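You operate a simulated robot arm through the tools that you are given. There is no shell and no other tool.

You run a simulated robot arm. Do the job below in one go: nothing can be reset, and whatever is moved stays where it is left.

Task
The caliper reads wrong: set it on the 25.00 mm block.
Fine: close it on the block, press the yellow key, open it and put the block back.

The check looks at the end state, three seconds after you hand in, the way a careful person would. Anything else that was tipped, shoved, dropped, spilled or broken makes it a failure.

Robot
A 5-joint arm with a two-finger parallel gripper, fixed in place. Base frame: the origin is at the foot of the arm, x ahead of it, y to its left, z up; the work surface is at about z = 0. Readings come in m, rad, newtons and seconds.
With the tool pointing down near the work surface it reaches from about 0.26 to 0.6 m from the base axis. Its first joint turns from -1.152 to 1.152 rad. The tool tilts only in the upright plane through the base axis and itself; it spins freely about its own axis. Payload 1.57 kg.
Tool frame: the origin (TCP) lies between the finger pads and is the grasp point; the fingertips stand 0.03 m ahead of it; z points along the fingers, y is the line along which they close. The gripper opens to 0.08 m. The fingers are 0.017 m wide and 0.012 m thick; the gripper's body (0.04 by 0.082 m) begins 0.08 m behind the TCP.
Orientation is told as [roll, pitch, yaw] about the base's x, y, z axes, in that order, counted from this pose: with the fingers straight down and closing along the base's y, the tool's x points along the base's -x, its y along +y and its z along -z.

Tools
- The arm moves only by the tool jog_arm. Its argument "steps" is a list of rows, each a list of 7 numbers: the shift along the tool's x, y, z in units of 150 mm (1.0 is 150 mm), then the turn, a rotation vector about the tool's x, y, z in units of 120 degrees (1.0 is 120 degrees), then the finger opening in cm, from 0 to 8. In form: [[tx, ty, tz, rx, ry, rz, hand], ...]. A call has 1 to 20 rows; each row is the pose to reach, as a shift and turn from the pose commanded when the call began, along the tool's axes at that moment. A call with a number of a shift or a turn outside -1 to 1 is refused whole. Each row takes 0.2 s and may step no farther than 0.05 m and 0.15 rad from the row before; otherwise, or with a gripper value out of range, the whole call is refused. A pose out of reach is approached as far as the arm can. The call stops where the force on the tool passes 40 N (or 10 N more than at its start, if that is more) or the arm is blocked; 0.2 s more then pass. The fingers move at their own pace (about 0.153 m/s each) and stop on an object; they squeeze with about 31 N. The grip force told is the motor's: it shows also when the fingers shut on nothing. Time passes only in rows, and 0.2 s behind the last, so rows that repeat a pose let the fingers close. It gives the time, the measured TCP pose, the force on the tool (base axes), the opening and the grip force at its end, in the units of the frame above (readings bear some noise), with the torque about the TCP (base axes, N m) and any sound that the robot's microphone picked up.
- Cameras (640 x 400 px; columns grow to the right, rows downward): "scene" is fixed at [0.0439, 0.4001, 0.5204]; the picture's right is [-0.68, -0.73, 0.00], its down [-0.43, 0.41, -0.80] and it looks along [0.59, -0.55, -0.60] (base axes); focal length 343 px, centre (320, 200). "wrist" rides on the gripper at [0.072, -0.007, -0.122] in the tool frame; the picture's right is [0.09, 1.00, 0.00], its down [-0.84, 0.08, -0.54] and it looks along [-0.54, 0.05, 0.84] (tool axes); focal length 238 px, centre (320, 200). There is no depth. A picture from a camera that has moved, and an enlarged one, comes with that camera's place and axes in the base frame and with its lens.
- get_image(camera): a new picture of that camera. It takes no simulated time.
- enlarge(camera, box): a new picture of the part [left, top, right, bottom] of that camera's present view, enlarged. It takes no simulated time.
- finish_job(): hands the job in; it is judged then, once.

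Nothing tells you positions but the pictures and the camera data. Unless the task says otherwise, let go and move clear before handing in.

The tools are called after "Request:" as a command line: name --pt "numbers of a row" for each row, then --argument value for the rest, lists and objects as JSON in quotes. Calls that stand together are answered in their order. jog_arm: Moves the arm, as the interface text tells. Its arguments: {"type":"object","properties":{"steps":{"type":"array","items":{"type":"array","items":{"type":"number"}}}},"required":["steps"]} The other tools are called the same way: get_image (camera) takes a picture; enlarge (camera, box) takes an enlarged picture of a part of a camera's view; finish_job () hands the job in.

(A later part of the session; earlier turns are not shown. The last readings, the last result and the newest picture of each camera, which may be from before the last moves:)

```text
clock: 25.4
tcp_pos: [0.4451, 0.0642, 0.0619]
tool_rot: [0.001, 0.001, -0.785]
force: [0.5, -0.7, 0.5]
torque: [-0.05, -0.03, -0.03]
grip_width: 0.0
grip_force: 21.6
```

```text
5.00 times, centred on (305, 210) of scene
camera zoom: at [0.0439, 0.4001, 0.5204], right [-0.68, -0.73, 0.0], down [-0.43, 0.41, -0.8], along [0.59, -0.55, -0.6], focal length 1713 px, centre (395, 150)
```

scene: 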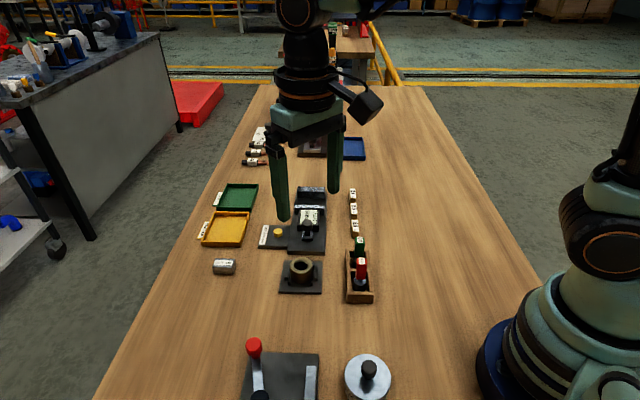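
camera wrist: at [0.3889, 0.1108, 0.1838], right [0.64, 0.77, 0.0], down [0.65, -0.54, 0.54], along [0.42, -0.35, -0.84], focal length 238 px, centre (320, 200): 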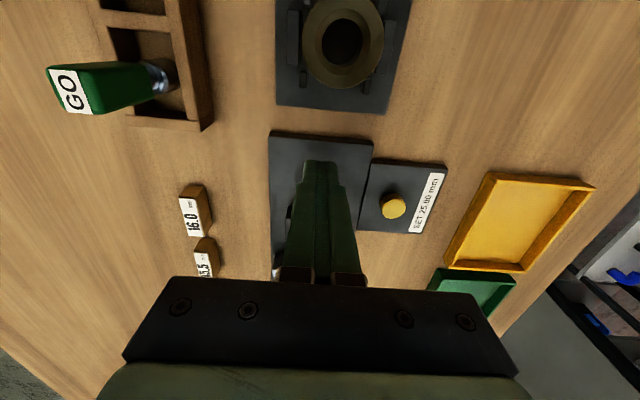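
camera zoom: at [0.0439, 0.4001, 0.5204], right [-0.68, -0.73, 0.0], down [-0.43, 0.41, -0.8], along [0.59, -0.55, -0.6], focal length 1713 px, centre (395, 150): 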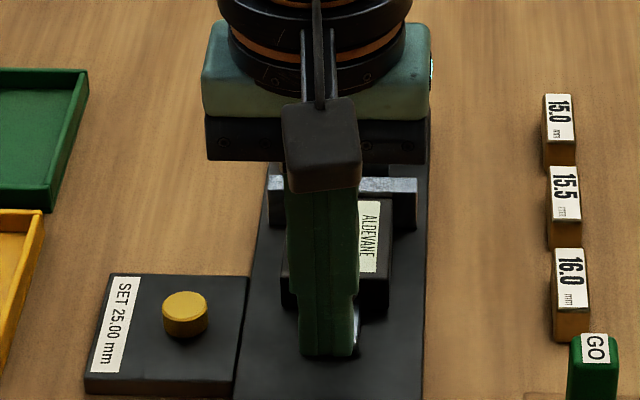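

The closed fingers are behind the knob with about 9 mm of clearance. I'll push forward 20 mm gently and check force and display.

Request:
jog_arm --pt "-0.027 0 0 0 0 0 0" --pt "-0.054 0 0 0 0 0 0" --pt "-0.08 0 0 0 0 0 0" --pt "-0.107 0 0 0 0 0 0" --pt "-0.133 0 0 0 0 0 0"

Request:
enlarge --camera "scene" --box '[260, 170, 350, 250]'

```text
clock: 26.6
tcp_pos: [0.4592, 0.0512, 0.0611]
tool_rot: [0.001, 0.001, -0.786]
force: [-0.4, 0.3, -0.3]
torque: [0.01, -0.02, 0.02]
grip_width: 0.0
grip_force: 21.6
```

```text
5.00 times, centred on (305, 210) of scene
camera zoom: at [0.0439, 0.4001, 0.5204], right [-0.68, -0.73, 0.0], down [-0.43, 0.41, -0.8], along [0.59, -0.55, -0.6], focal length 1713 px, centre (395, 150)
```

zoom: 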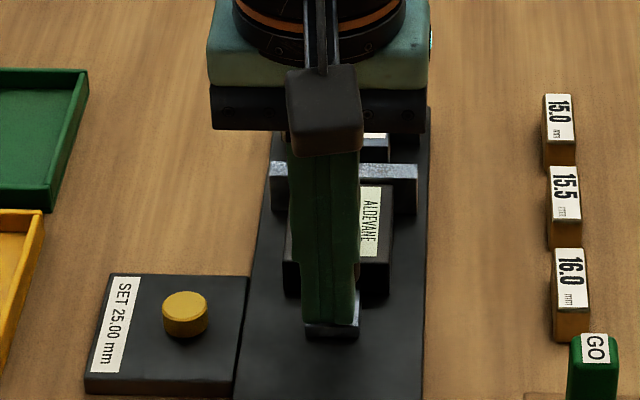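

The slider moves freely with almost no force. I'll go on another 14 mm in small steps.

Request:
jog_arm --pt "-0.02 0 0 0 0 0 0" --pt "-0.04 0 0 0 0 0 0" --pt "-0.06 0 0 0 0 0 0" --pt "-0.08 0 0 0 0 0 0" --pt "-0.093 0 0 0 0 0 0" --pt "-0.093 0 0 0 0 0 0"

Request:
get_image --camera "wrist"

Request:
enlarge --camera "scene" --box '[260, 170, 350, 250]'

```text
clock: 28.0
tcp_pos: [0.4693, 0.0404, 0.0612]
tool_rot: [-0.001, 0.0, -0.785]
force: [-0.3, -0.1, 0.2]
torque: [-0.01, 0.04, 0.03]
grip_width: 0.0
grip_force: 20.7
```

```text
taken
camera wrist: at [0.4134, 0.0874, 0.1838], right [0.64, 0.77, 0.0], down [0.65, -0.54, 0.54], along [0.42, -0.35, -0.84], focal length 238 px, centre (320, 200)
```

wrist: 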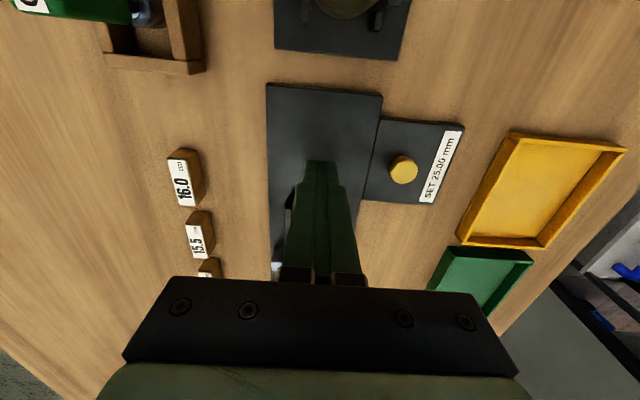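

```text
5.00 times, centred on (305, 210) of scene
camera zoom: at [0.0439, 0.4001, 0.5204], right [-0.68, -0.73, 0.0], down [-0.43, 0.41, -0.8], along [0.59, -0.55, -0.6], focal length 1713 px, centre (395, 150)
```

zoom: 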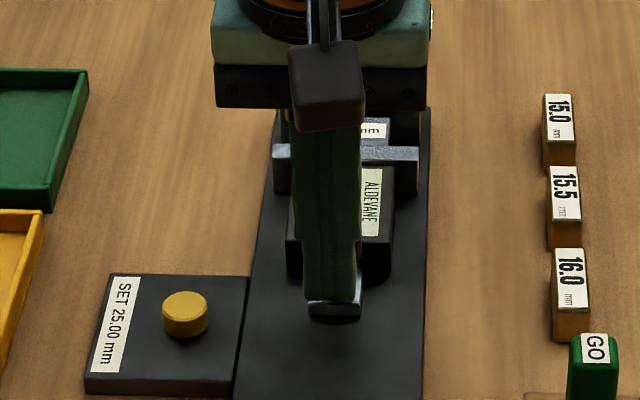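

The sliding jaw is near the block, with about 5 mm to go. I'll keep pushing slowly at 0.75 mm per step and watch the force.

Request:
jog_arm --pt "-0.005 0 0 0 0 0 0" --pt "-0.01 0 0 0 0 0 0" --pt "-0.015 0 0 0 0 0 0" --pt "-0.02 0 0 0 0 0 0" --pt "-0.025 0 0 0 0 0 0" --pt "-0.025 0 0 0 0 0 0"

Request:
enlarge --camera "scene" --box '[280, 180, 350, 240]'

```text
clock: 29.4
tcp_pos: [0.4709, 0.0381, 0.0616]
tool_rot: [0.001, -0.001, -0.785]
force: [-0.3, 0.6, 0.3]
torque: [0.0, 0.02, 0.04]
grip_width: 0.0
grip_force: 21.0
```

```text
6.67 times, centred on (315, 210) of scene
camera zoom: at [0.0439, 0.4001, 0.5204], right [-0.68, -0.73, 0.0], down [-0.43, 0.41, -0.8], along [0.59, -0.55, -0.6], focal length 2284 px, centre (353, 133)
```

zoom: 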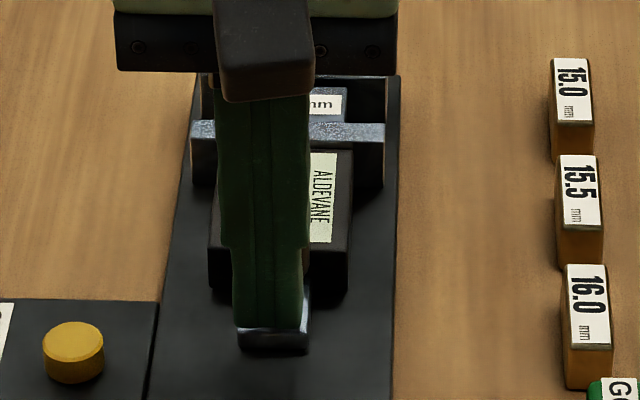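

There is no strong contact yet. I'll continue with finer steps.

Request:
jog_arm --pt "-0.004 0 0 0 0 0 0" --pt "-0.008 0 0 0 0 0 0" --pt "-0.012 0 0 0 0 0 0" --pt "-0.016 0 0 0 0 0 0" --pt "-0.016 0 0 0 0 0 0"

Request:
enlarge --camera "scene" --box '[280, 180, 350, 240]'

```text
clock: 30.6
tcp_pos: [0.4726, 0.0366, 0.0628]
tool_rot: [0.001, 0.001, -0.785]
force: [-1.1, 0.7, 0.3]
torque: [0.03, 0.03, -0.01]
grip_width: 0.0001
grip_force: 20.9
```

```text
6.67 times, centred on (315, 210) of scene
camera zoom: at [0.0439, 0.4001, 0.5204], right [-0.68, -0.73, 0.0], down [-0.43, 0.41, -0.8], along [0.59, -0.55, -0.6], focal length 2284 px, centre (353, 133)
```

zoom: 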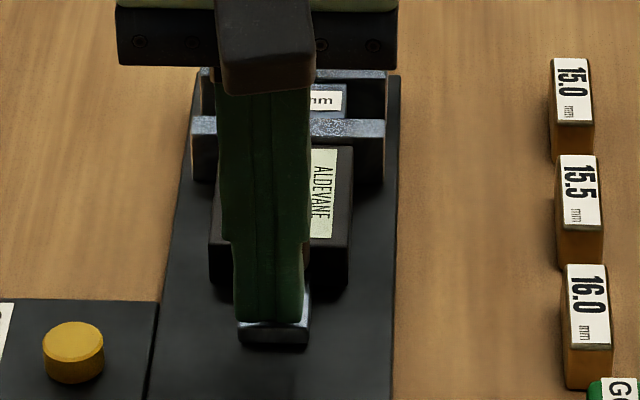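

The force is still only about 1 N and the display is hidden by the fingers. I'll keep going carefully.

Request:
jog_arm --pt "-0.004 0 0 0 0 0 0" --pt "-0.008 0 0 0 0 0 0" --pt "-0.012 0 0 0 0 0 0" --pt "-0.012 0 0 0 0 0 0"

Request:
enlarge --camera "scene" --box '[295, 180, 345, 220]'

```text
clock: 31.6
tcp_pos: [0.4742, 0.0369, 0.0616]
tool_rot: [-0.002, 0.002, -0.782]
force: [-10.5, 23.0, 3.0]
torque: [0.3, 0.18, 0.06]
grip_width: 0.0001
grip_force: 21.2
```

```text
10.00 times, centred on (320, 200) of scene
camera zoom: at [0.0439, 0.4001, 0.5204], right [-0.68, -0.73, 0.0], down [-0.43, 0.41, -0.8], along [0.59, -0.55, -0.6], focal length 3426 px, centre (320, 200)
```

zoom: 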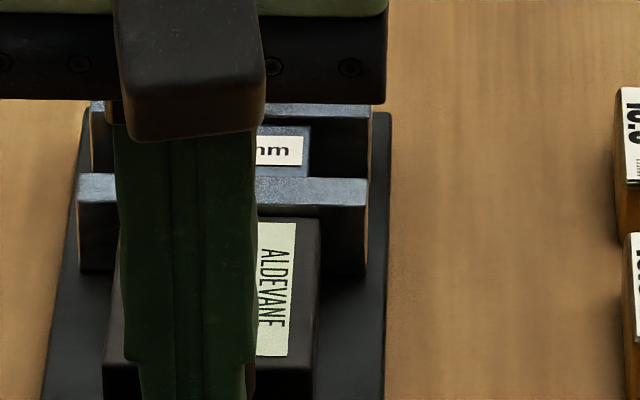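

The force along the slide jumped to about 24 N, so the jaws are closed firmly on the block. I'll back off, rise and read the display.

Request:
jog_arm --pt "0.01 0 0 0 0 0 0" --pt "0.05 0 0 0 0 0 0" --pt "0.1 0 0 0 0 0 0" --pt "0.1 0 -0.15 0 0 0 0" --pt "0.1 0 -0.35 0 0 0 0" --pt "0.1 0 -0.55 0 0 0 0" --pt "0.1 0 -0.55 0 0 0 0"

Request:
get_image --camera "wrist"

Request:
enlarge --camera "scene" --box '[270, 170, 350, 240]'

Request:
enlarge --camera "scene" --box '[285, 180, 335, 210]'

```text
clock: 33.2
tcp_pos: [0.4632, 0.0445, 0.146]
tool_rot: [-0.001, 0.0, -0.786]
force: [-0.3, 0.0, -0.5]
torque: [-0.03, -0.01, -0.01]
grip_width: 0.0001
grip_force: 21.1
```

```text
taken
camera wrist: at [0.4063, 0.0914, 0.2681], right [0.64, 0.77, 0.0], down [0.65, -0.54, 0.54], along [0.42, -0.35, -0.84], focal length 238 px, centre (320, 200)
```

wrist: 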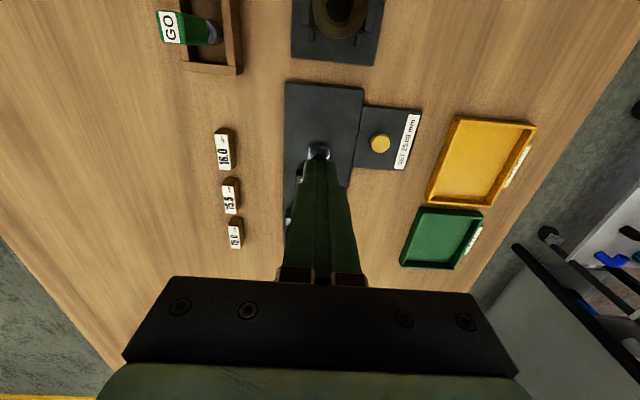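

```text
5.71 times, centred on (310, 205) of scene
camera zoom: at [0.0439, 0.4001, 0.5204], right [-0.68, -0.73, 0.0], down [-0.43, 0.41, -0.8], along [0.59, -0.55, -0.6], focal length 1958 px, centre (377, 171)
```

zoom: 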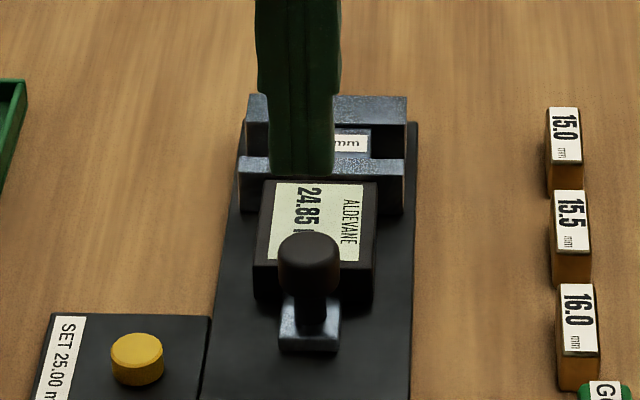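

```text
12.80 times, centred on (310, 195) of scene
camera zoom: at [0.0439, 0.4001, 0.5204], right [-0.68, -0.73, 0.0], down [-0.43, 0.41, -0.8], along [0.59, -0.55, -0.6], focal length 4386 px, centre (448, 264)
```

zoom: 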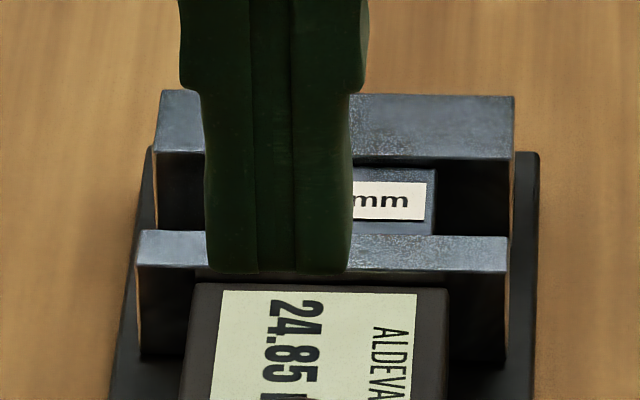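

The display shows about 24.85 with the jaws on the block. I'll move above the yellow key, which also clears the scene camera's view of the jaws.

Request:
jog_arm --pt "-0.014 0.11 0.0 0 0 0 0" --pt "-0.028 0.22 0.05 0 0 0 0" --pt "-0.042 0.33 0.12 0 0 0 0" --pt "-0.0566 0.4375 0.2 0 0 0 0" --pt "-0.0566 0.4375 0.28 0 0 0 0" --pt "-0.0566 0.4375 0.28 0 0 0 0"

Request:
get_image --camera "wrist"

Request:
enlarge --camera "scene" --box '[285, 180, 335, 220]'

Request:
enlarge --camera "wrist" --box '[260, 100, 380, 190]'

Request:
enlarge --camera "scene" --box '[240, 190, 320, 250]'

```text
clock: 34.6
tcp_pos: [0.5176, 0.0872, 0.1034]
tool_rot: [0.001, 0.001, -0.785]
force: [0.3, -0.3, 0.3]
torque: [-0.01, 0.01, 0.0]
grip_width: 0.0
grip_force: 21.2
```

```text
taken
camera wrist: at [0.4615, 0.1328, 0.2254], right [0.64, 0.77, 0.0], down [0.65, -0.54, 0.54], along [0.42, -0.35, -0.84], focal length 238 px, centre (320, 200)
```

wrist: 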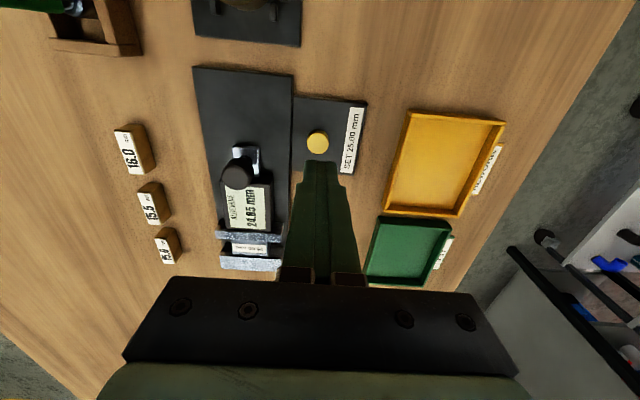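

```text
10.00 times, centred on (310, 200) of scene
camera zoom: at [0.0439, 0.4001, 0.5204], right [-0.68, -0.73, 0.0], down [-0.43, 0.41, -0.8], along [0.59, -0.55, -0.6], focal length 3426 px, centre (420, 200)
```

zoom: 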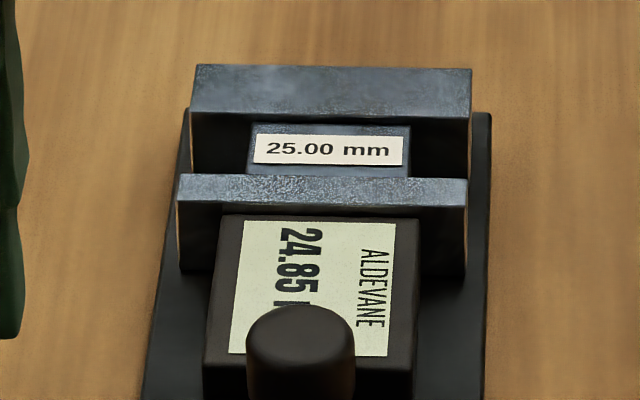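

```text
4.44 times, centred on (320, 145) of wrist
camera zoom: at [0.4615, 0.1328, 0.2254], right [0.64, 0.77, 0.0], down [0.65, -0.54, 0.54], along [0.42, -0.35, -0.84], focal length 1059 px, centre (320, 444)
```

zoom: 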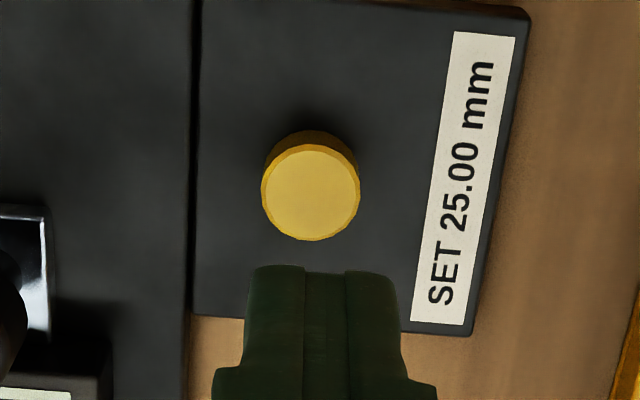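

```text
6.67 times, centred on (280, 220) of scene
camera zoom: at [0.0439, 0.4001, 0.5204], right [-0.68, -0.73, 0.0], down [-0.43, 0.41, -0.8], along [0.59, -0.55, -0.6], focal length 2284 px, centre (587, 67)
```

zoom: 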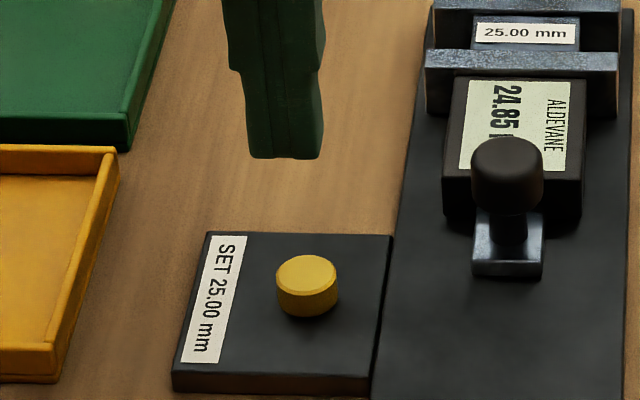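

The jaws look flush on the block. I'll read the display close up before pressing.

Request:
enlarge --camera "wrist" --box '[200, 170, 300, 275]'

Request:
enlarge --camera "scene" --box '[298, 184, 328, 209]'

```text
3.81 times, centred on (250, 222) of wrist
camera zoom: at [0.4615, 0.1328, 0.2254], right [0.64, 0.77, 0.0], down [0.65, -0.54, 0.54], along [0.42, -0.35, -0.84], focal length 908 px, centre (587, 114)
```

zoom: 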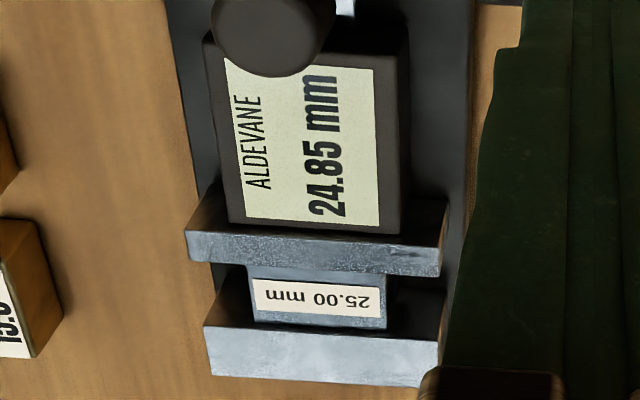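

```text
16.00 times, centred on (313, 196) of scene
camera zoom: at [0.0439, 0.4001, 0.5204], right [-0.68, -0.73, 0.0], down [-0.43, 0.41, -0.8], along [0.59, -0.55, -0.6], focal length 5482 px, centre (432, 256)
```

zoom: 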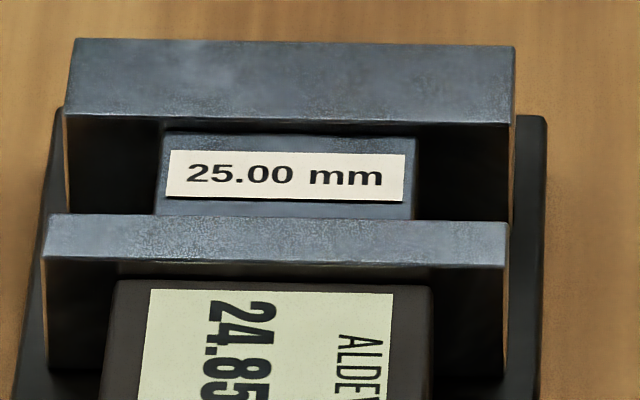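

The display reads 24.85 mm on the 25.00 mm block. I'll centre the closed fingertips over the key and go down to just above it.

Request:
jog_arm --pt "0.002 -0.016 0.08 0 0 0 0" --pt "0.002 -0.016 0.17 0 0 0 0" --pt "0.002 -0.016 0.25 0 0 0 0" --pt "0.002 -0.016 0.31 0 0 0 0" --pt "0.002 -0.016 0.31 0 0 0 0"

Request:
enlarge --camera "scene" --box '[240, 190, 340, 250]'

Request:
enlarge --camera "wrist" --box '[260, 110, 380, 200]'

```text
clock: 35.8
tcp_pos: [0.5142, 0.0851, 0.0561]
tool_rot: [0.0, 0.001, -0.785]
force: [-0.3, -0.2, 0.4]
torque: [0.01, -0.04, 0.01]
grip_width: 0.0
grip_force: 21.3
```

```text
6.40 times, centred on (290, 220) of scene
camera zoom: at [0.0439, 0.4001, 0.5204], right [-0.68, -0.73, 0.0], down [-0.43, 0.41, -0.8], along [0.59, -0.55, -0.6], focal length 2193 px, centre (512, 72)
```

zoom: 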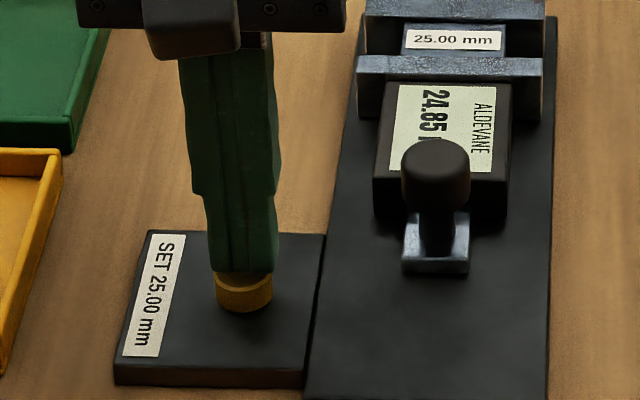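

```text
4.44 times, centred on (320, 155) of wrist
camera zoom: at [0.4579, 0.1313, 0.1783], right [0.64, 0.77, 0.0], down [0.65, -0.54, 0.54], along [0.42, -0.35, -0.84], focal length 1059 px, centre (320, 400)
```

zoom: 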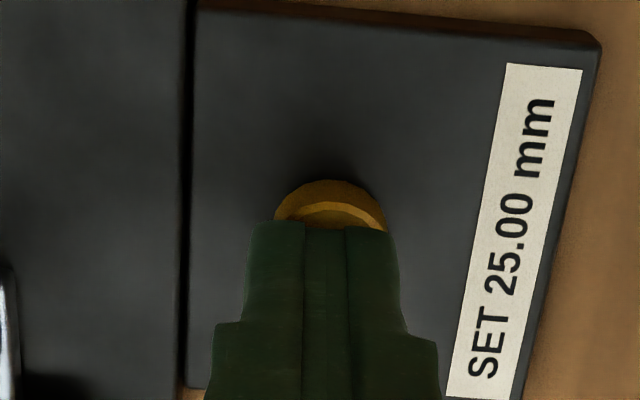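

The fingertips are right above the key. I'll press down slowly.

Request:
jog_arm --pt "0 0.003 0.008 0 0 0 0" --pt "0 0.006 0.016 0 0 0 0" --pt "0 0.006 0.023 0 0 0 0" --pt "0 0.006 0.03 0 0 0 0" --pt "0 0.006 0.035 0 0 0 0"

Request:
enlarge --camera "scene" --box '[240, 190, 340, 250]'

```text
clock: 37.0
tcp_pos: [0.516, 0.0855, 0.0501]
tool_rot: [0.0, 0.0, -0.782]
force: [-1.0, 0.7, 1.6]
torque: [0.01, 0.08, -0.02]
grip_width: 0.0001
grip_force: 21.0
```

```text
6.40 times, centred on (290, 220) of scene
camera zoom: at [0.0439, 0.4001, 0.5204], right [-0.68, -0.73, 0.0], down [-0.43, 0.41, -0.8], along [0.59, -0.55, -0.6], focal length 2193 px, centre (512, 72)
```

zoom: 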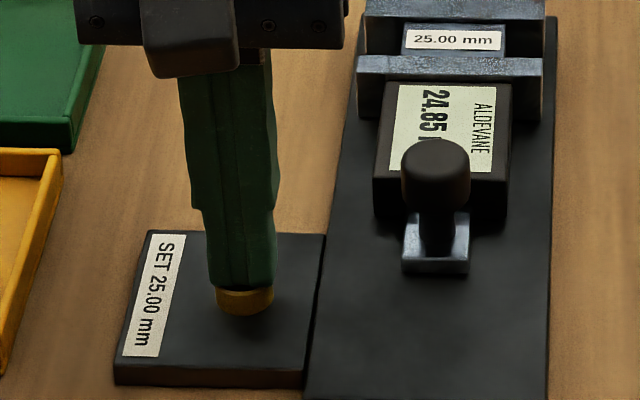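

The force is 1.6 N, so the fingertips are just starting to touch the key. I'll press further in small steps.

Request:
jog_arm --pt "0 0 0.004 0 0 0 0" --pt "0 0 0.008 0 0 0 0" --pt "0 0 0.012 0 0 0 0" --pt "0 0 0.012 0 0 0 0"

Request:
enlarge --camera "scene" --box '[240, 190, 340, 250]'

```text
clock: 38.0
tcp_pos: [0.514, 0.086, 0.0496]
tool_rot: [0.003, 0.001, -0.785]
force: [1.2, 1.3, 2.4]
torque: [0.04, 0.01, 0.01]
grip_width: 0.0002
grip_force: 20.8
heard: click
```

```text
6.40 times, centred on (290, 220) of scene
camera zoom: at [0.0439, 0.4001, 0.5204], right [-0.68, -0.73, 0.0], down [-0.43, 0.41, -0.8], along [0.59, -0.55, -0.6], focal length 2193 px, centre (512, 72)
```

zoom: 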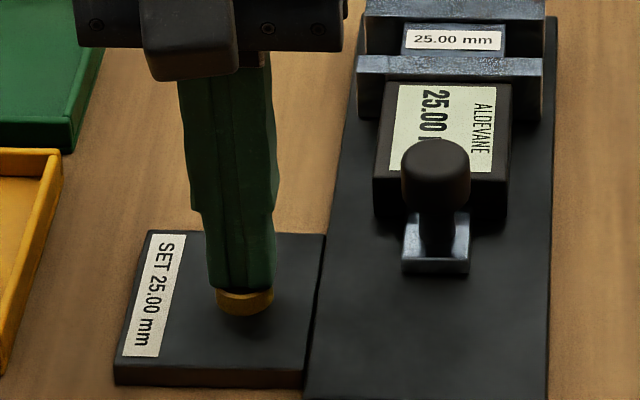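

There was a click and the display now reads 25.00. I'll lift off the key and move above the spot just ahead of the knob, so I can push the slider open again.

Request:
jog_arm --pt "0 0 -0.05 0 0 0 0" --pt "0 0 -0.15 0 0 0 0" --pt "0 0 -0.3 0 0 0 0" --pt "-0.08 -0.11 -0.4 0 0 0 0" --pt "-0.17 -0.22 -0.4 0 0 0 0" --pt "-0.26 -0.33 -0.4 0 0 0 0" --pt "-0.334 -0.431 -0.4 0 0 0 0" --pt "-0.334 -0.431 -0.4 0 0 0 0"

Request:
get_image --camera "wrist"

Request:
enlarge --camera "wrist" --box '[250, 70, 400, 180]'

Request:
enlarge --camera "scene" --box '[260, 170, 350, 250]'

```text
clock: 39.8
tcp_pos: [0.5042, 0.004, 0.1087]
tool_rot: [0.0, 0.001, -0.786]
force: [0.9, -0.4, 0.5]
torque: [-0.02, 0.03, -0.01]
grip_width: 0.0003
grip_force: 21.7
```

```text
taken
camera wrist: at [0.4473, 0.0508, 0.2299], right [0.64, 0.77, 0.0], down [0.65, -0.54, 0.54], along [0.42, -0.35, -0.84], focal length 238 px, centre (320, 200)
```

wrist: 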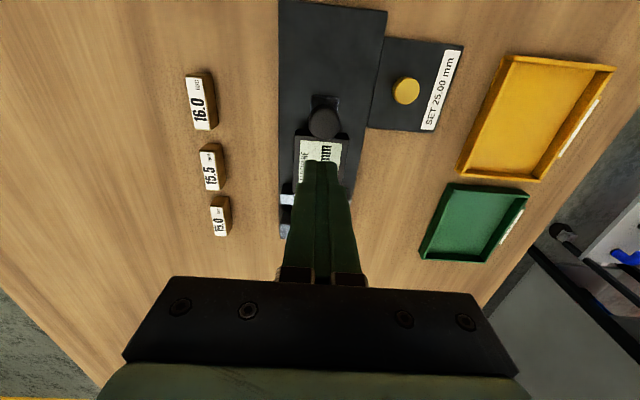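

```text
3.64 times, centred on (325, 125) of wrist
camera zoom: at [0.4473, 0.0508, 0.2299], right [0.64, 0.77, 0.0], down [0.65, -0.54, 0.54], along [0.42, -0.35, -0.84], focal length 867 px, centre (302, 473)
```

zoom: 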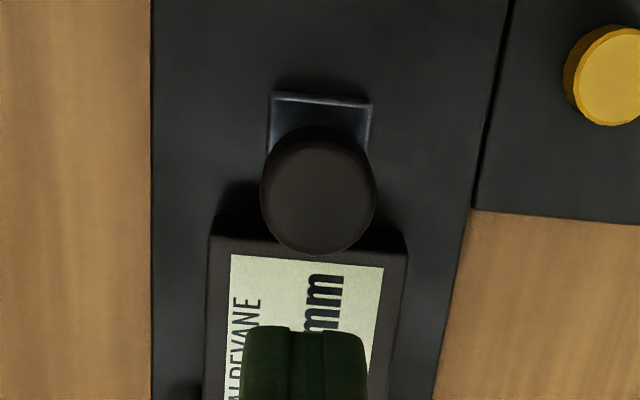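

```text
5.00 times, centred on (305, 210) of scene
camera zoom: at [0.0439, 0.4001, 0.5204], right [-0.68, -0.73, 0.0], down [-0.43, 0.41, -0.8], along [0.59, -0.55, -0.6], focal length 1713 px, centre (395, 150)
```

zoom: 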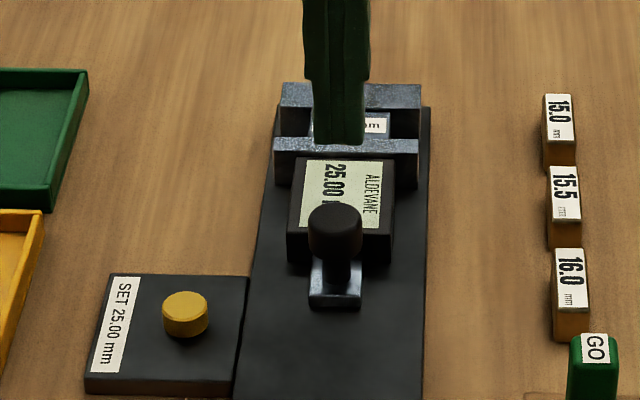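

The knob is now at u≈0.329 and the fingers are just ahead of it. I'll shift 3 mm further forward and lower them to between the knob cap and the display, staying above the display.

Request:
jog_arm --pt "-0.02 0.005 0 0 0 0 0" --pt "-0.02 0.005 0.08 0 0 0 0" --pt "-0.02 0.005 0.16 0 0 0 0" --pt "-0.02 0.005 0.22 0 0 0 0" --pt "-0.02 0.005 0.258 0 0 0 0" --pt "-0.02 0.005 0.258 0 0 0 0"

Request:
enlarge --camera "wrist" --box '[250, 90, 400, 200]'

Request:
enlarge --camera "scene" --box '[280, 180, 340, 230]'

```text
clock: 41.2
tcp_pos: [0.5075, 0.002, 0.07]
tool_rot: [0.0, 0.0, -0.784]
force: [-0.3, 0.6, 0.4]
torque: [0.01, 0.0, -0.01]
grip_width: 0.0
grip_force: 21.0
```

```text
3.64 times, centred on (325, 145) of wrist
camera zoom: at [0.4513, 0.0495, 0.1916], right [0.64, 0.77, 0.0], down [0.65, -0.54, 0.54], along [0.42, -0.35, -0.84], focal length 867 px, centre (302, 400)
```

zoom: 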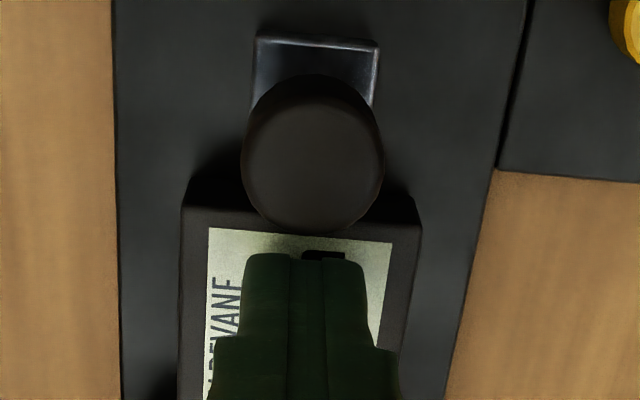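

```text
8.00 times, centred on (310, 205) of scene
camera zoom: at [0.0439, 0.4001, 0.5204], right [-0.68, -0.73, 0.0], down [-0.43, 0.41, -0.8], along [0.59, -0.55, -0.6], focal length 2741 px, centre (400, 160)
```

zoom: 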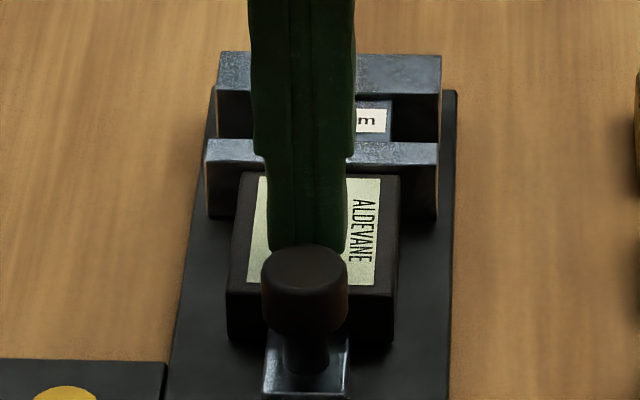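

The display top is at z≈0.029 and the fingertips are at about 0.040. I'll lower 3 mm more for a good bite on the cap, then push the slider back open by about 30 mm.

Request:
jog_arm --pt "0 0 0.02 0 0 0 0" --pt "0.02 0 0.02 0 0 0 0" --pt "0.04 0 0.02 0 0 0 0" --pt "0.06 0 0.02 0 0 0 0" --pt "0.08 0 0.02 0 0 0 0" --pt "0.1 0 0.02 0 0 0 0"

Request:
enlarge --camera "scene" --box '[270, 170, 350, 240]'

```text
clock: 42.6
tcp_pos: [0.4955, 0.0146, 0.0654]
tool_rot: [0.0, 0.001, -0.786]
force: [0.2, -0.9, 0.5]
torque: [-0.03, 0.01, -0.02]
grip_width: 0.0
grip_force: 21.6
```

```text
5.71 times, centred on (310, 205) of scene
camera zoom: at [0.0439, 0.4001, 0.5204], right [-0.68, -0.73, 0.0], down [-0.43, 0.41, -0.8], along [0.59, -0.55, -0.6], focal length 1958 px, centre (377, 171)
```

zoom: 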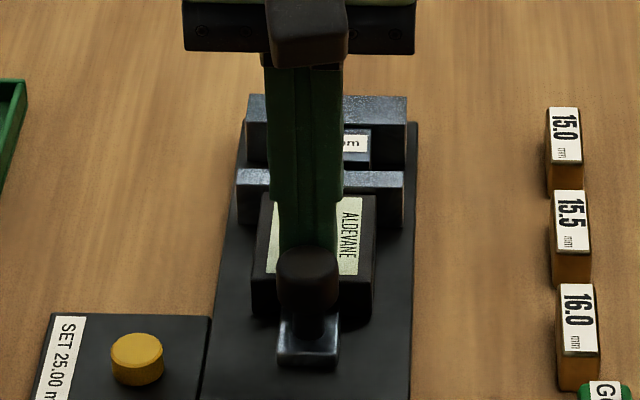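

The jaw is backing away from the block with almost no force. I'll continue another 21 mm to reach about the original opening.

Request:
jog_arm --pt "0.024 0 0 0 0 0 0" --pt "0.048 0 0 0 0 0 0" --pt "0.072 0 0 0 0 0 0" --pt "0.096 0 0 0 0 0 0" --pt "0.12 0 0 0 0 0 0" --pt "0.14 0 0 0 0 0 0" --pt "0.14 0 0 0 0 0 0"

Request:
enlarge --camera "scene" --box '[270, 170, 350, 240]'

```text
clock: 44.2
tcp_pos: [0.4818, 0.027, 0.0665]
tool_rot: [0.001, -0.002, -0.786]
force: [-0.5, -0.1, 0.1]
torque: [0.0, 0.01, -0.02]
grip_width: 0.0001
grip_force: 21.5
```

```text
5.71 times, centred on (310, 205) of scene
camera zoom: at [0.0439, 0.4001, 0.5204], right [-0.68, -0.73, 0.0], down [-0.43, 0.41, -0.8], along [0.59, -0.55, -0.6], focal length 1958 px, centre (377, 171)
```

zoom: 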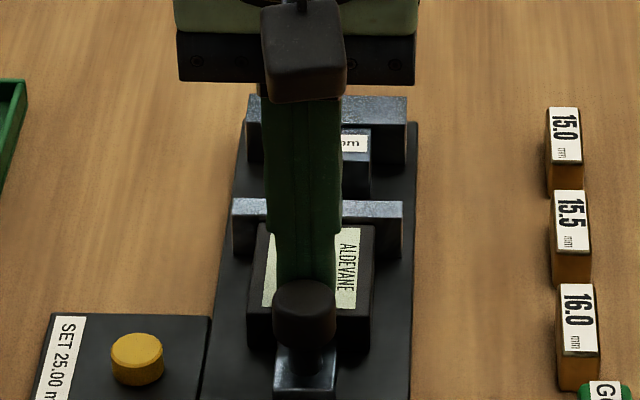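

The slider is open again and the block stands by the fixed jaw. I'll clear the knob, rise, and move above the block with the fingers open.

Request:
jog_arm --pt "-0.03 0 0 0 0 0 0" --pt "-0.05 0 -0.1 0 0 0 0" --pt "-0.05 0 -0.3 0 0 0 0" --pt "-0.05 0 -0.5 0 0 0 2" --pt "-0.2 0 -0.557 0 0 0 4" --pt "-0.37 0 -0.557 0 0 0 5.6" --pt "-0.54 0 -0.557 0 0 0 5.6" --pt "-0.69 0 -0.557 0 0 0 5.6" --pt "-0.69 0 -0.557 0 0 0 5.6"

Request:
get_image --camera "wrist"

Request:
enlarge --camera "wrist" --box '[250, 50, 390, 180]'

Request:
enlarge --camera "scene" --box '[270, 170, 350, 240]'

```text
clock: 46.2
tcp_pos: [0.5547, -0.0434, 0.1524]
tool_rot: [-0.001, 0.001, -0.785]
force: [-0.4, 0.5, 0.3]
torque: [-0.03, 0.01, 0.0]
grip_width: 0.056
grip_force: 0.1
```

```text
taken
camera wrist: at [0.4989, 0.0029, 0.2737], right [0.64, 0.77, 0.0], down [0.65, -0.54, 0.54], along [0.42, -0.35, -0.84], focal length 238 px, centre (320, 200)
```

wrist: 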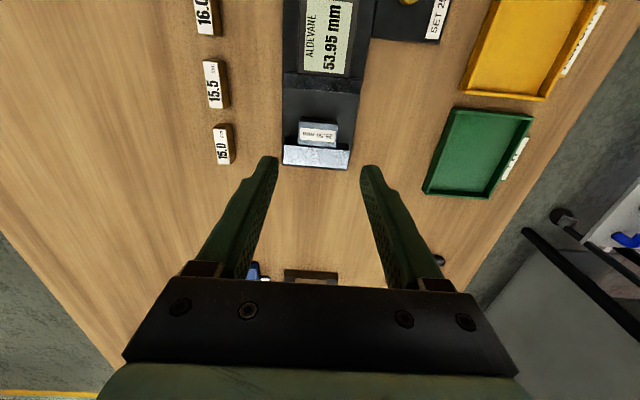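

```text
3.08 times, centred on (320, 115) of wrist
camera zoom: at [0.4989, 0.0029, 0.2737], right [0.64, 0.77, 0.0], down [0.65, -0.54, 0.54], along [0.42, -0.35, -0.84], focal length 733 px, centre (320, 462)
```

zoom: 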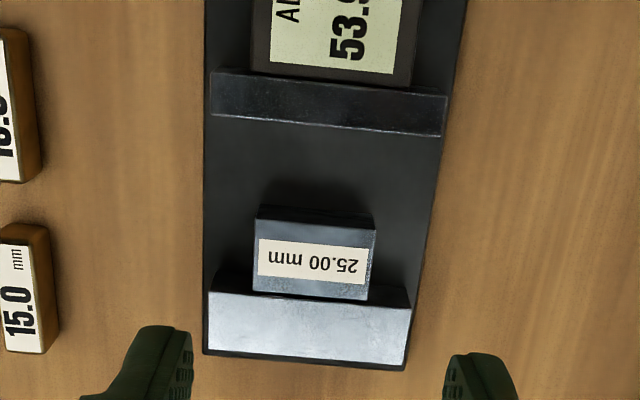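

```text
5.71 times, centred on (310, 205) of scene
camera zoom: at [0.0439, 0.4001, 0.5204], right [-0.68, -0.73, 0.0], down [-0.43, 0.41, -0.8], along [0.59, -0.55, -0.6], focal length 1958 px, centre (377, 171)
```

zoom: 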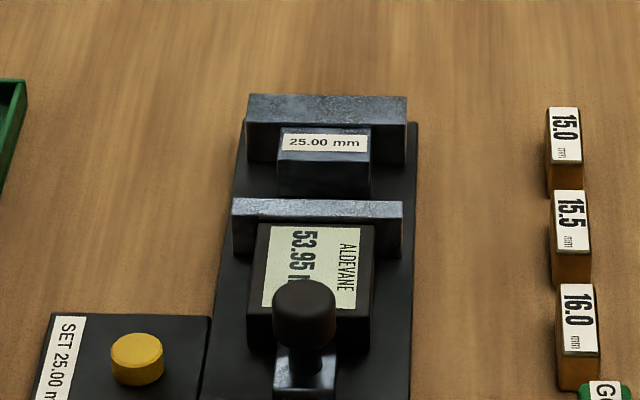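

The block stands alone by the fixed jaw and the reading is 53.95 with the slider open. I'll line up over the block and go down partway to check alignment.

Request:
jog_arm --pt "-0.027 -0.011 0.1 0 0 0 5.6" --pt "-0.027 -0.011 0.25 0 0 0 5.6" --pt "-0.027 -0.011 0.4 0 0 0 5.6" --pt "-0.027 -0.011 0.5 0 0 0 5.6" --pt "-0.027 -0.011 0.5 0 0 0 5.6"

Request:
enlarge --camera "wrist" --box '[240, 90, 400, 210]'

Request:
enlarge --camera "scene" --box '[270, 170, 350, 230]'

```text
clock: 47.4
tcp_pos: [0.5574, -0.0505, 0.0739]
tool_rot: [0.001, -0.001, -0.784]
force: [-0.1, 0.3, 0.6]
torque: [-0.03, -0.01, 0.0]
grip_width: 0.056
grip_force: 0.1
```

```text
3.33 times, centred on (320, 150) of wrist
camera zoom: at [0.501, -0.0032, 0.1963], right [0.64, 0.77, 0.0], down [0.65, -0.54, 0.54], along [0.42, -0.35, -0.84], focal length 794 px, centre (320, 367)
```

zoom: 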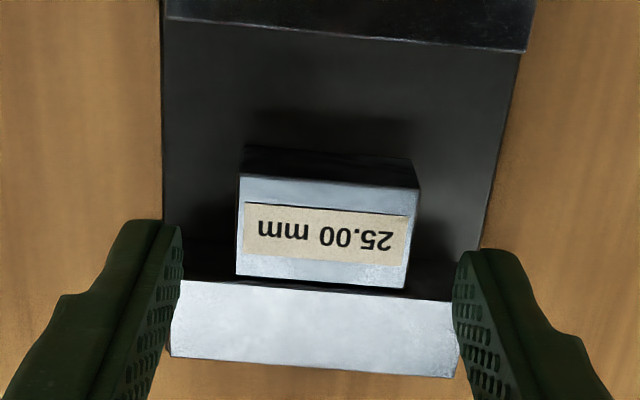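

```text
6.67 times, centred on (310, 200) of scene
camera zoom: at [0.0439, 0.4001, 0.5204], right [-0.68, -0.73, 0.0], down [-0.43, 0.41, -0.8], along [0.59, -0.55, -0.6], focal length 2284 px, centre (387, 200)
```

zoom: 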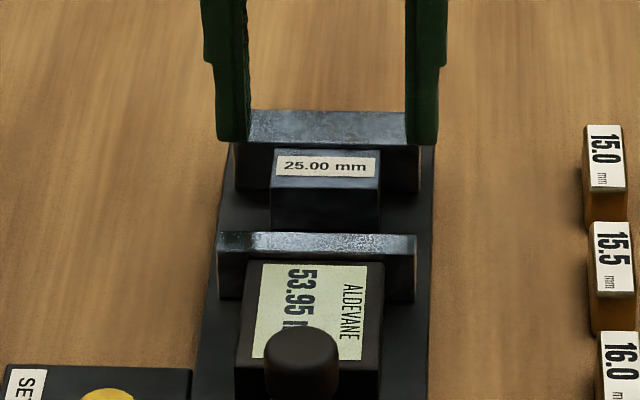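

The tool is well aligned, only about 1.5 mm too close to the fixed jaw. I'll correct that, lower to the grip height and close.

Request:
jog_arm --pt "0.01 0.001 0.03 0 0 0 5.6" --pt "0.01 0.001 0.08 0 0 0 5.6" --pt "0.01 0.001 0.13 0 0 0 5.6" --pt "0.01 0.001 0.165 0 0 0 5.6" --pt "0.01 0.001 0.183 0 0 0 5.6" --pt "0.01 0.001 0.183 0 0 0 5.6"

Request:
enlarge --camera "wrist" --box '[240, 110, 400, 230]'

Request:
enlarge --camera "scene" --box '[280, 175, 340, 225]'

```text
clock: 48.8
tcp_pos: [0.5549, -0.049, 0.0472]
tool_rot: [0.001, 0.0, -0.787]
force: [-0.4, -0.3, -0.2]
torque: [0.01, -0.01, 0.01]
grip_width: 0.0557
grip_force: 0.0
```

```text
3.33 times, centred on (320, 170) of wrist
camera zoom: at [0.4994, -0.0014, 0.1694], right [0.64, 0.77, 0.0], down [0.65, -0.54, 0.54], along [0.42, -0.35, -0.84], focal length 794 px, centre (320, 300)
```

zoom: 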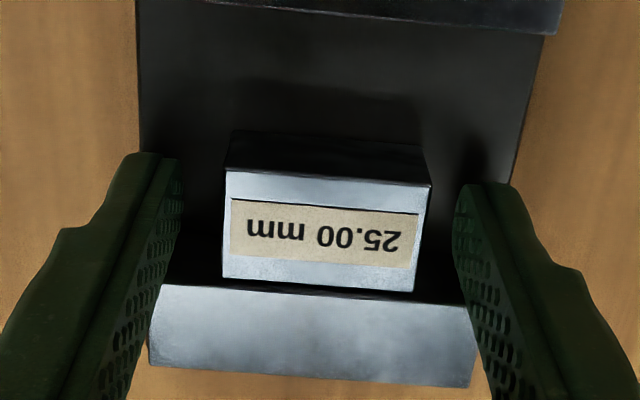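

```text
8.00 times, centred on (310, 200) of scene
camera zoom: at [0.0439, 0.4001, 0.5204], right [-0.68, -0.73, 0.0], down [-0.43, 0.41, -0.8], along [0.59, -0.55, -0.6], focal length 2741 px, centre (400, 200)
```

zoom: 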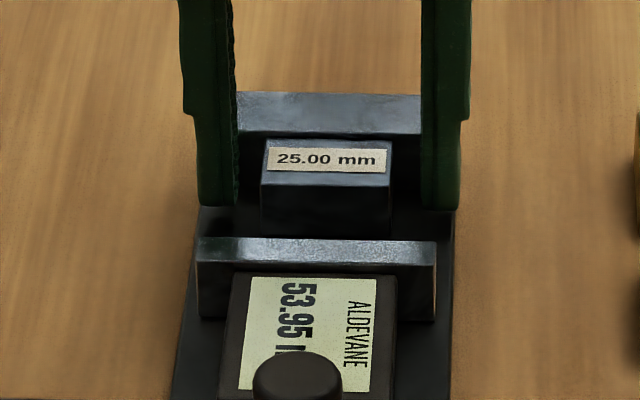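

The fingers straddle the block well, so I'll close on it.

Request:
jog_arm --pt "0 0 0 0 0 0 4.8" --pt "0 0 0 0 0 0 4.2" --pt "0 0 0 0 0 0 3.5" --pt "0 0 0 0 0 0 3.5" --pt "0 0 0 0 0 0 3.5"

```text
clock: 50.0
tcp_pos: [0.5551, -0.0473, 0.0472]
tool_rot: [0.0, 0.001, -0.786]
force: [-0.5, 0.1, 0.6]
torque: [0.02, -0.01, 0.01]
grip_width: 0.0396
grip_force: 31.1
```

The block is gripped at 39.6 mm and 31 N. I'll lift it, easing away from the fixed jaw, and carry it halfway back.

Request:
jog_arm --pt "0.01 0 -0.02 0 0 0 3.5" --pt "0.02 0 -0.1 0 0 0 3.5" --pt "0.02 0 -0.25 0 0 0 3.5" --pt "0.02 0 -0.4 0 0 0 3.5" --pt "0.02 0 -0.55 0 0 0 3.5" --pt "0.15 0.1 -0.55 0 0 0 3.5" --pt "0.34 0.25 -0.55 0 0 0 3.5" --pt "0.53 0.395 -0.55 0 0 0 3.5" --pt "0.7236 0.5355 -0.55 0 0 0 3.5"

Request:
enlarge --camera "scene" --box '[200, 100, 360, 260]'

```text
clock: 52.0
tcp_pos: [0.536, 0.0862, 0.1292]
tool_rot: [-0.001, 0.001, -0.786]
force: [-0.2, 0.1, -1.2]
torque: [0.0, -0.02, 0.04]
grip_width: 0.0393
grip_force: 31.1
```

```text
2.50 times, centred on (280, 180) of scene
camera zoom: at [0.0439, 0.4, 0.5204], right [-0.68, -0.73, 0.0], down [-0.43, 0.41, -0.8], along [0.59, -0.55, -0.6], focal length 857 px, centre (420, 250)
```

zoom: 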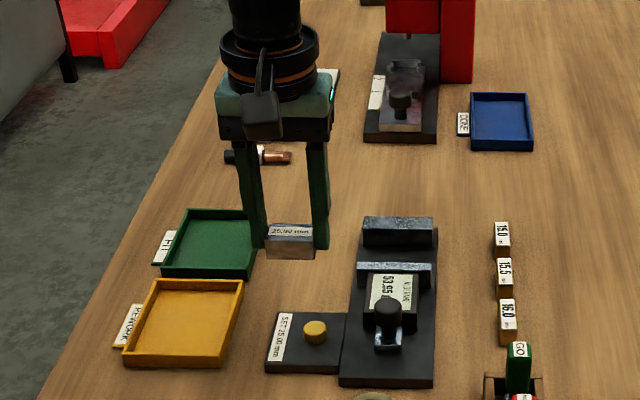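

The block is held securely. I'll carry it the rest of the way to above its original place.

Request:
jog_arm --pt "0.17 0.126 0 0 0 0 3.5" --pt "0.36 0.266 0 0 0 0 3.5" --pt "0.55 0.407 0 0 0 0 3.5" --pt "0.7236 0.5355 0 0 0 0 3.5" --pt "0.7236 0.5355 0 0 0 0 3.5" --pt "0.7236 0.5355 0.15 0 0 0 3.5" --pt "0.7236 0.5355 0.3 0 0 0 3.5" --pt "0.7236 0.5355 0.3 0 0 0 3.5"

Request:
get_image --camera "wrist"

Request:
enlarge --camera "scene" --box '[180, 190, 290, 290]'

```text
clock: 53.8
tcp_pos: [0.5158, 0.2181, 0.0838]
tool_rot: [0.0, -0.001, -0.785]
force: [0.0, 0.2, -1.6]
torque: [0.0, 0.02, 0.01]
grip_width: 0.0395
grip_force: 31.6
```

```text
taken
camera wrist: at [0.4602, 0.2646, 0.2063], right [0.64, 0.77, 0.0], down [0.65, -0.54, 0.54], along [0.42, -0.35, -0.84], focal length 238 px, centre (320, 200)
```

wrist: 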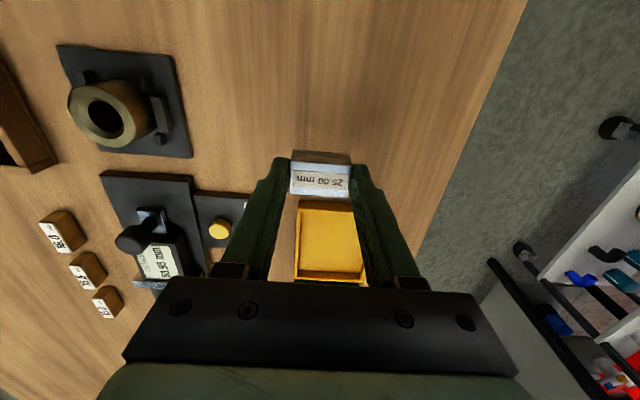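

```text
4.00 times, centred on (235, 240) of scene
camera zoom: at [0.0439, 0.4001, 0.5204], right [-0.68, -0.73, 0.0], down [-0.43, 0.41, -0.8], along [0.59, -0.55, -0.6], focal length 1370 px, centre (660, 40)
```

zoom: 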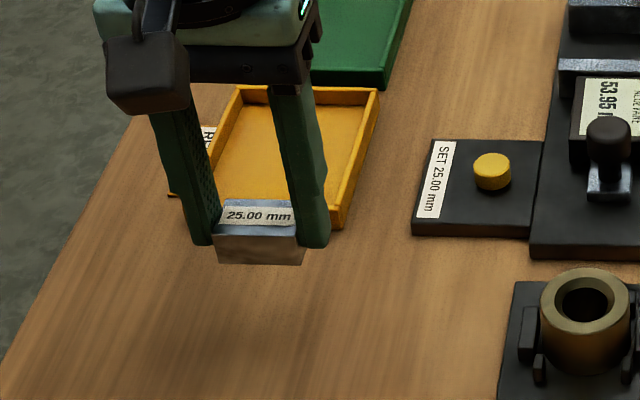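

The block is above its original spot. I'll lower it to about 2 mm above the table, then touch down gently.

Request:
jog_arm --pt "0.0085 0.002 0.08 0 0 0 3.5" --pt "0.0085 0.002 0.17 0 0 0 3.5" --pt "0.0085 0.002 0.25 0 0 0 3.5" --pt "0.0085 0.002 0.3 0 0 0 3.5" --pt "0.0085 0.002 0.312 0 0 0 3.5" --pt "0.0085 0.002 0.312 0 0 0 3.5"

Request:
enlarge --camera "scene" --box '[190, 220, 280, 290]'

Request:
get_image --camera "wrist"

```text
clock: 55.2
tcp_pos: [0.5146, 0.2205, 0.0387]
tool_rot: [0.0, 0.001, -0.784]
force: [-0.3, 0.6, -1.5]
torque: [-0.01, 0.03, 0.0]
grip_width: 0.0395
grip_force: 30.9
```

```text
5.71 times, centred on (235, 255) of scene
camera zoom: at [0.0439, 0.4001, 0.5204], right [-0.68, -0.73, 0.0], down [-0.43, 0.41, -0.8], along [0.59, -0.55, -0.6], focal length 1958 px, centre (806, -114)
```

zoom: 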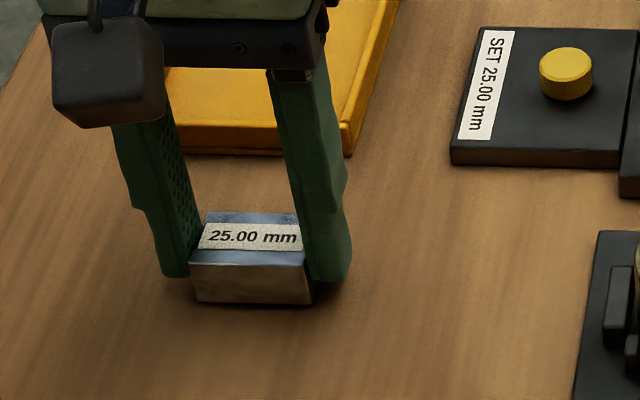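

```text
taken
camera wrist: at [0.4592, 0.2662, 0.1609], right [0.64, 0.77, 0.0], down [0.65, -0.54, 0.54], along [0.42, -0.35, -0.84], focal length 238 px, centre (320, 200)
```

wrist: 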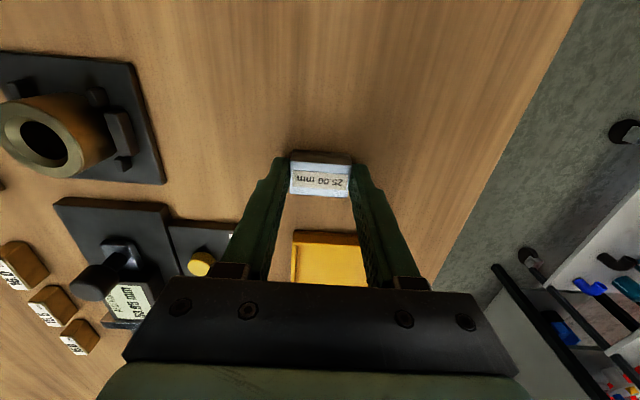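

The block's bottom is about 3 mm above the table. I'll lower it slowly and watch the force.

Request:
jog_arm --pt "0 0 0.005 0 0 0 3.5" --pt "0 0 0.01 0 0 0 3.5" --pt "0 0 0.015 0 0 0 3.5" --pt "0 0 0.015 0 0 0 3.5"

```text
clock: 56.2
tcp_pos: [0.5146, 0.2201, 0.0378]
tool_rot: [0.0, 0.001, -0.786]
force: [0.0, 0.3, -1.9]
torque: [0.01, 0.04, 0.01]
grip_width: 0.0395
grip_force: 30.6
```

The full block weight of about 1.9 N is still on the tool, so it hasn't touched yet. I'll continue down in small steps.

Request:
jog_arm --pt "0 0 0.004 0 0 0 3.5" --pt "0 0 0.008 0 0 0 3.5" --pt "0 0 0.008 0 0 0 3.5"

```text
clock: 57.0
tcp_pos: [0.5149, 0.2208, 0.0358]
tool_rot: [0.0, 0.001, -0.787]
force: [-1.8, -2.3, 5.1]
torque: [-0.09, 0.08, 0.0]
grip_width: 0.0395
grip_force: 30.7
```

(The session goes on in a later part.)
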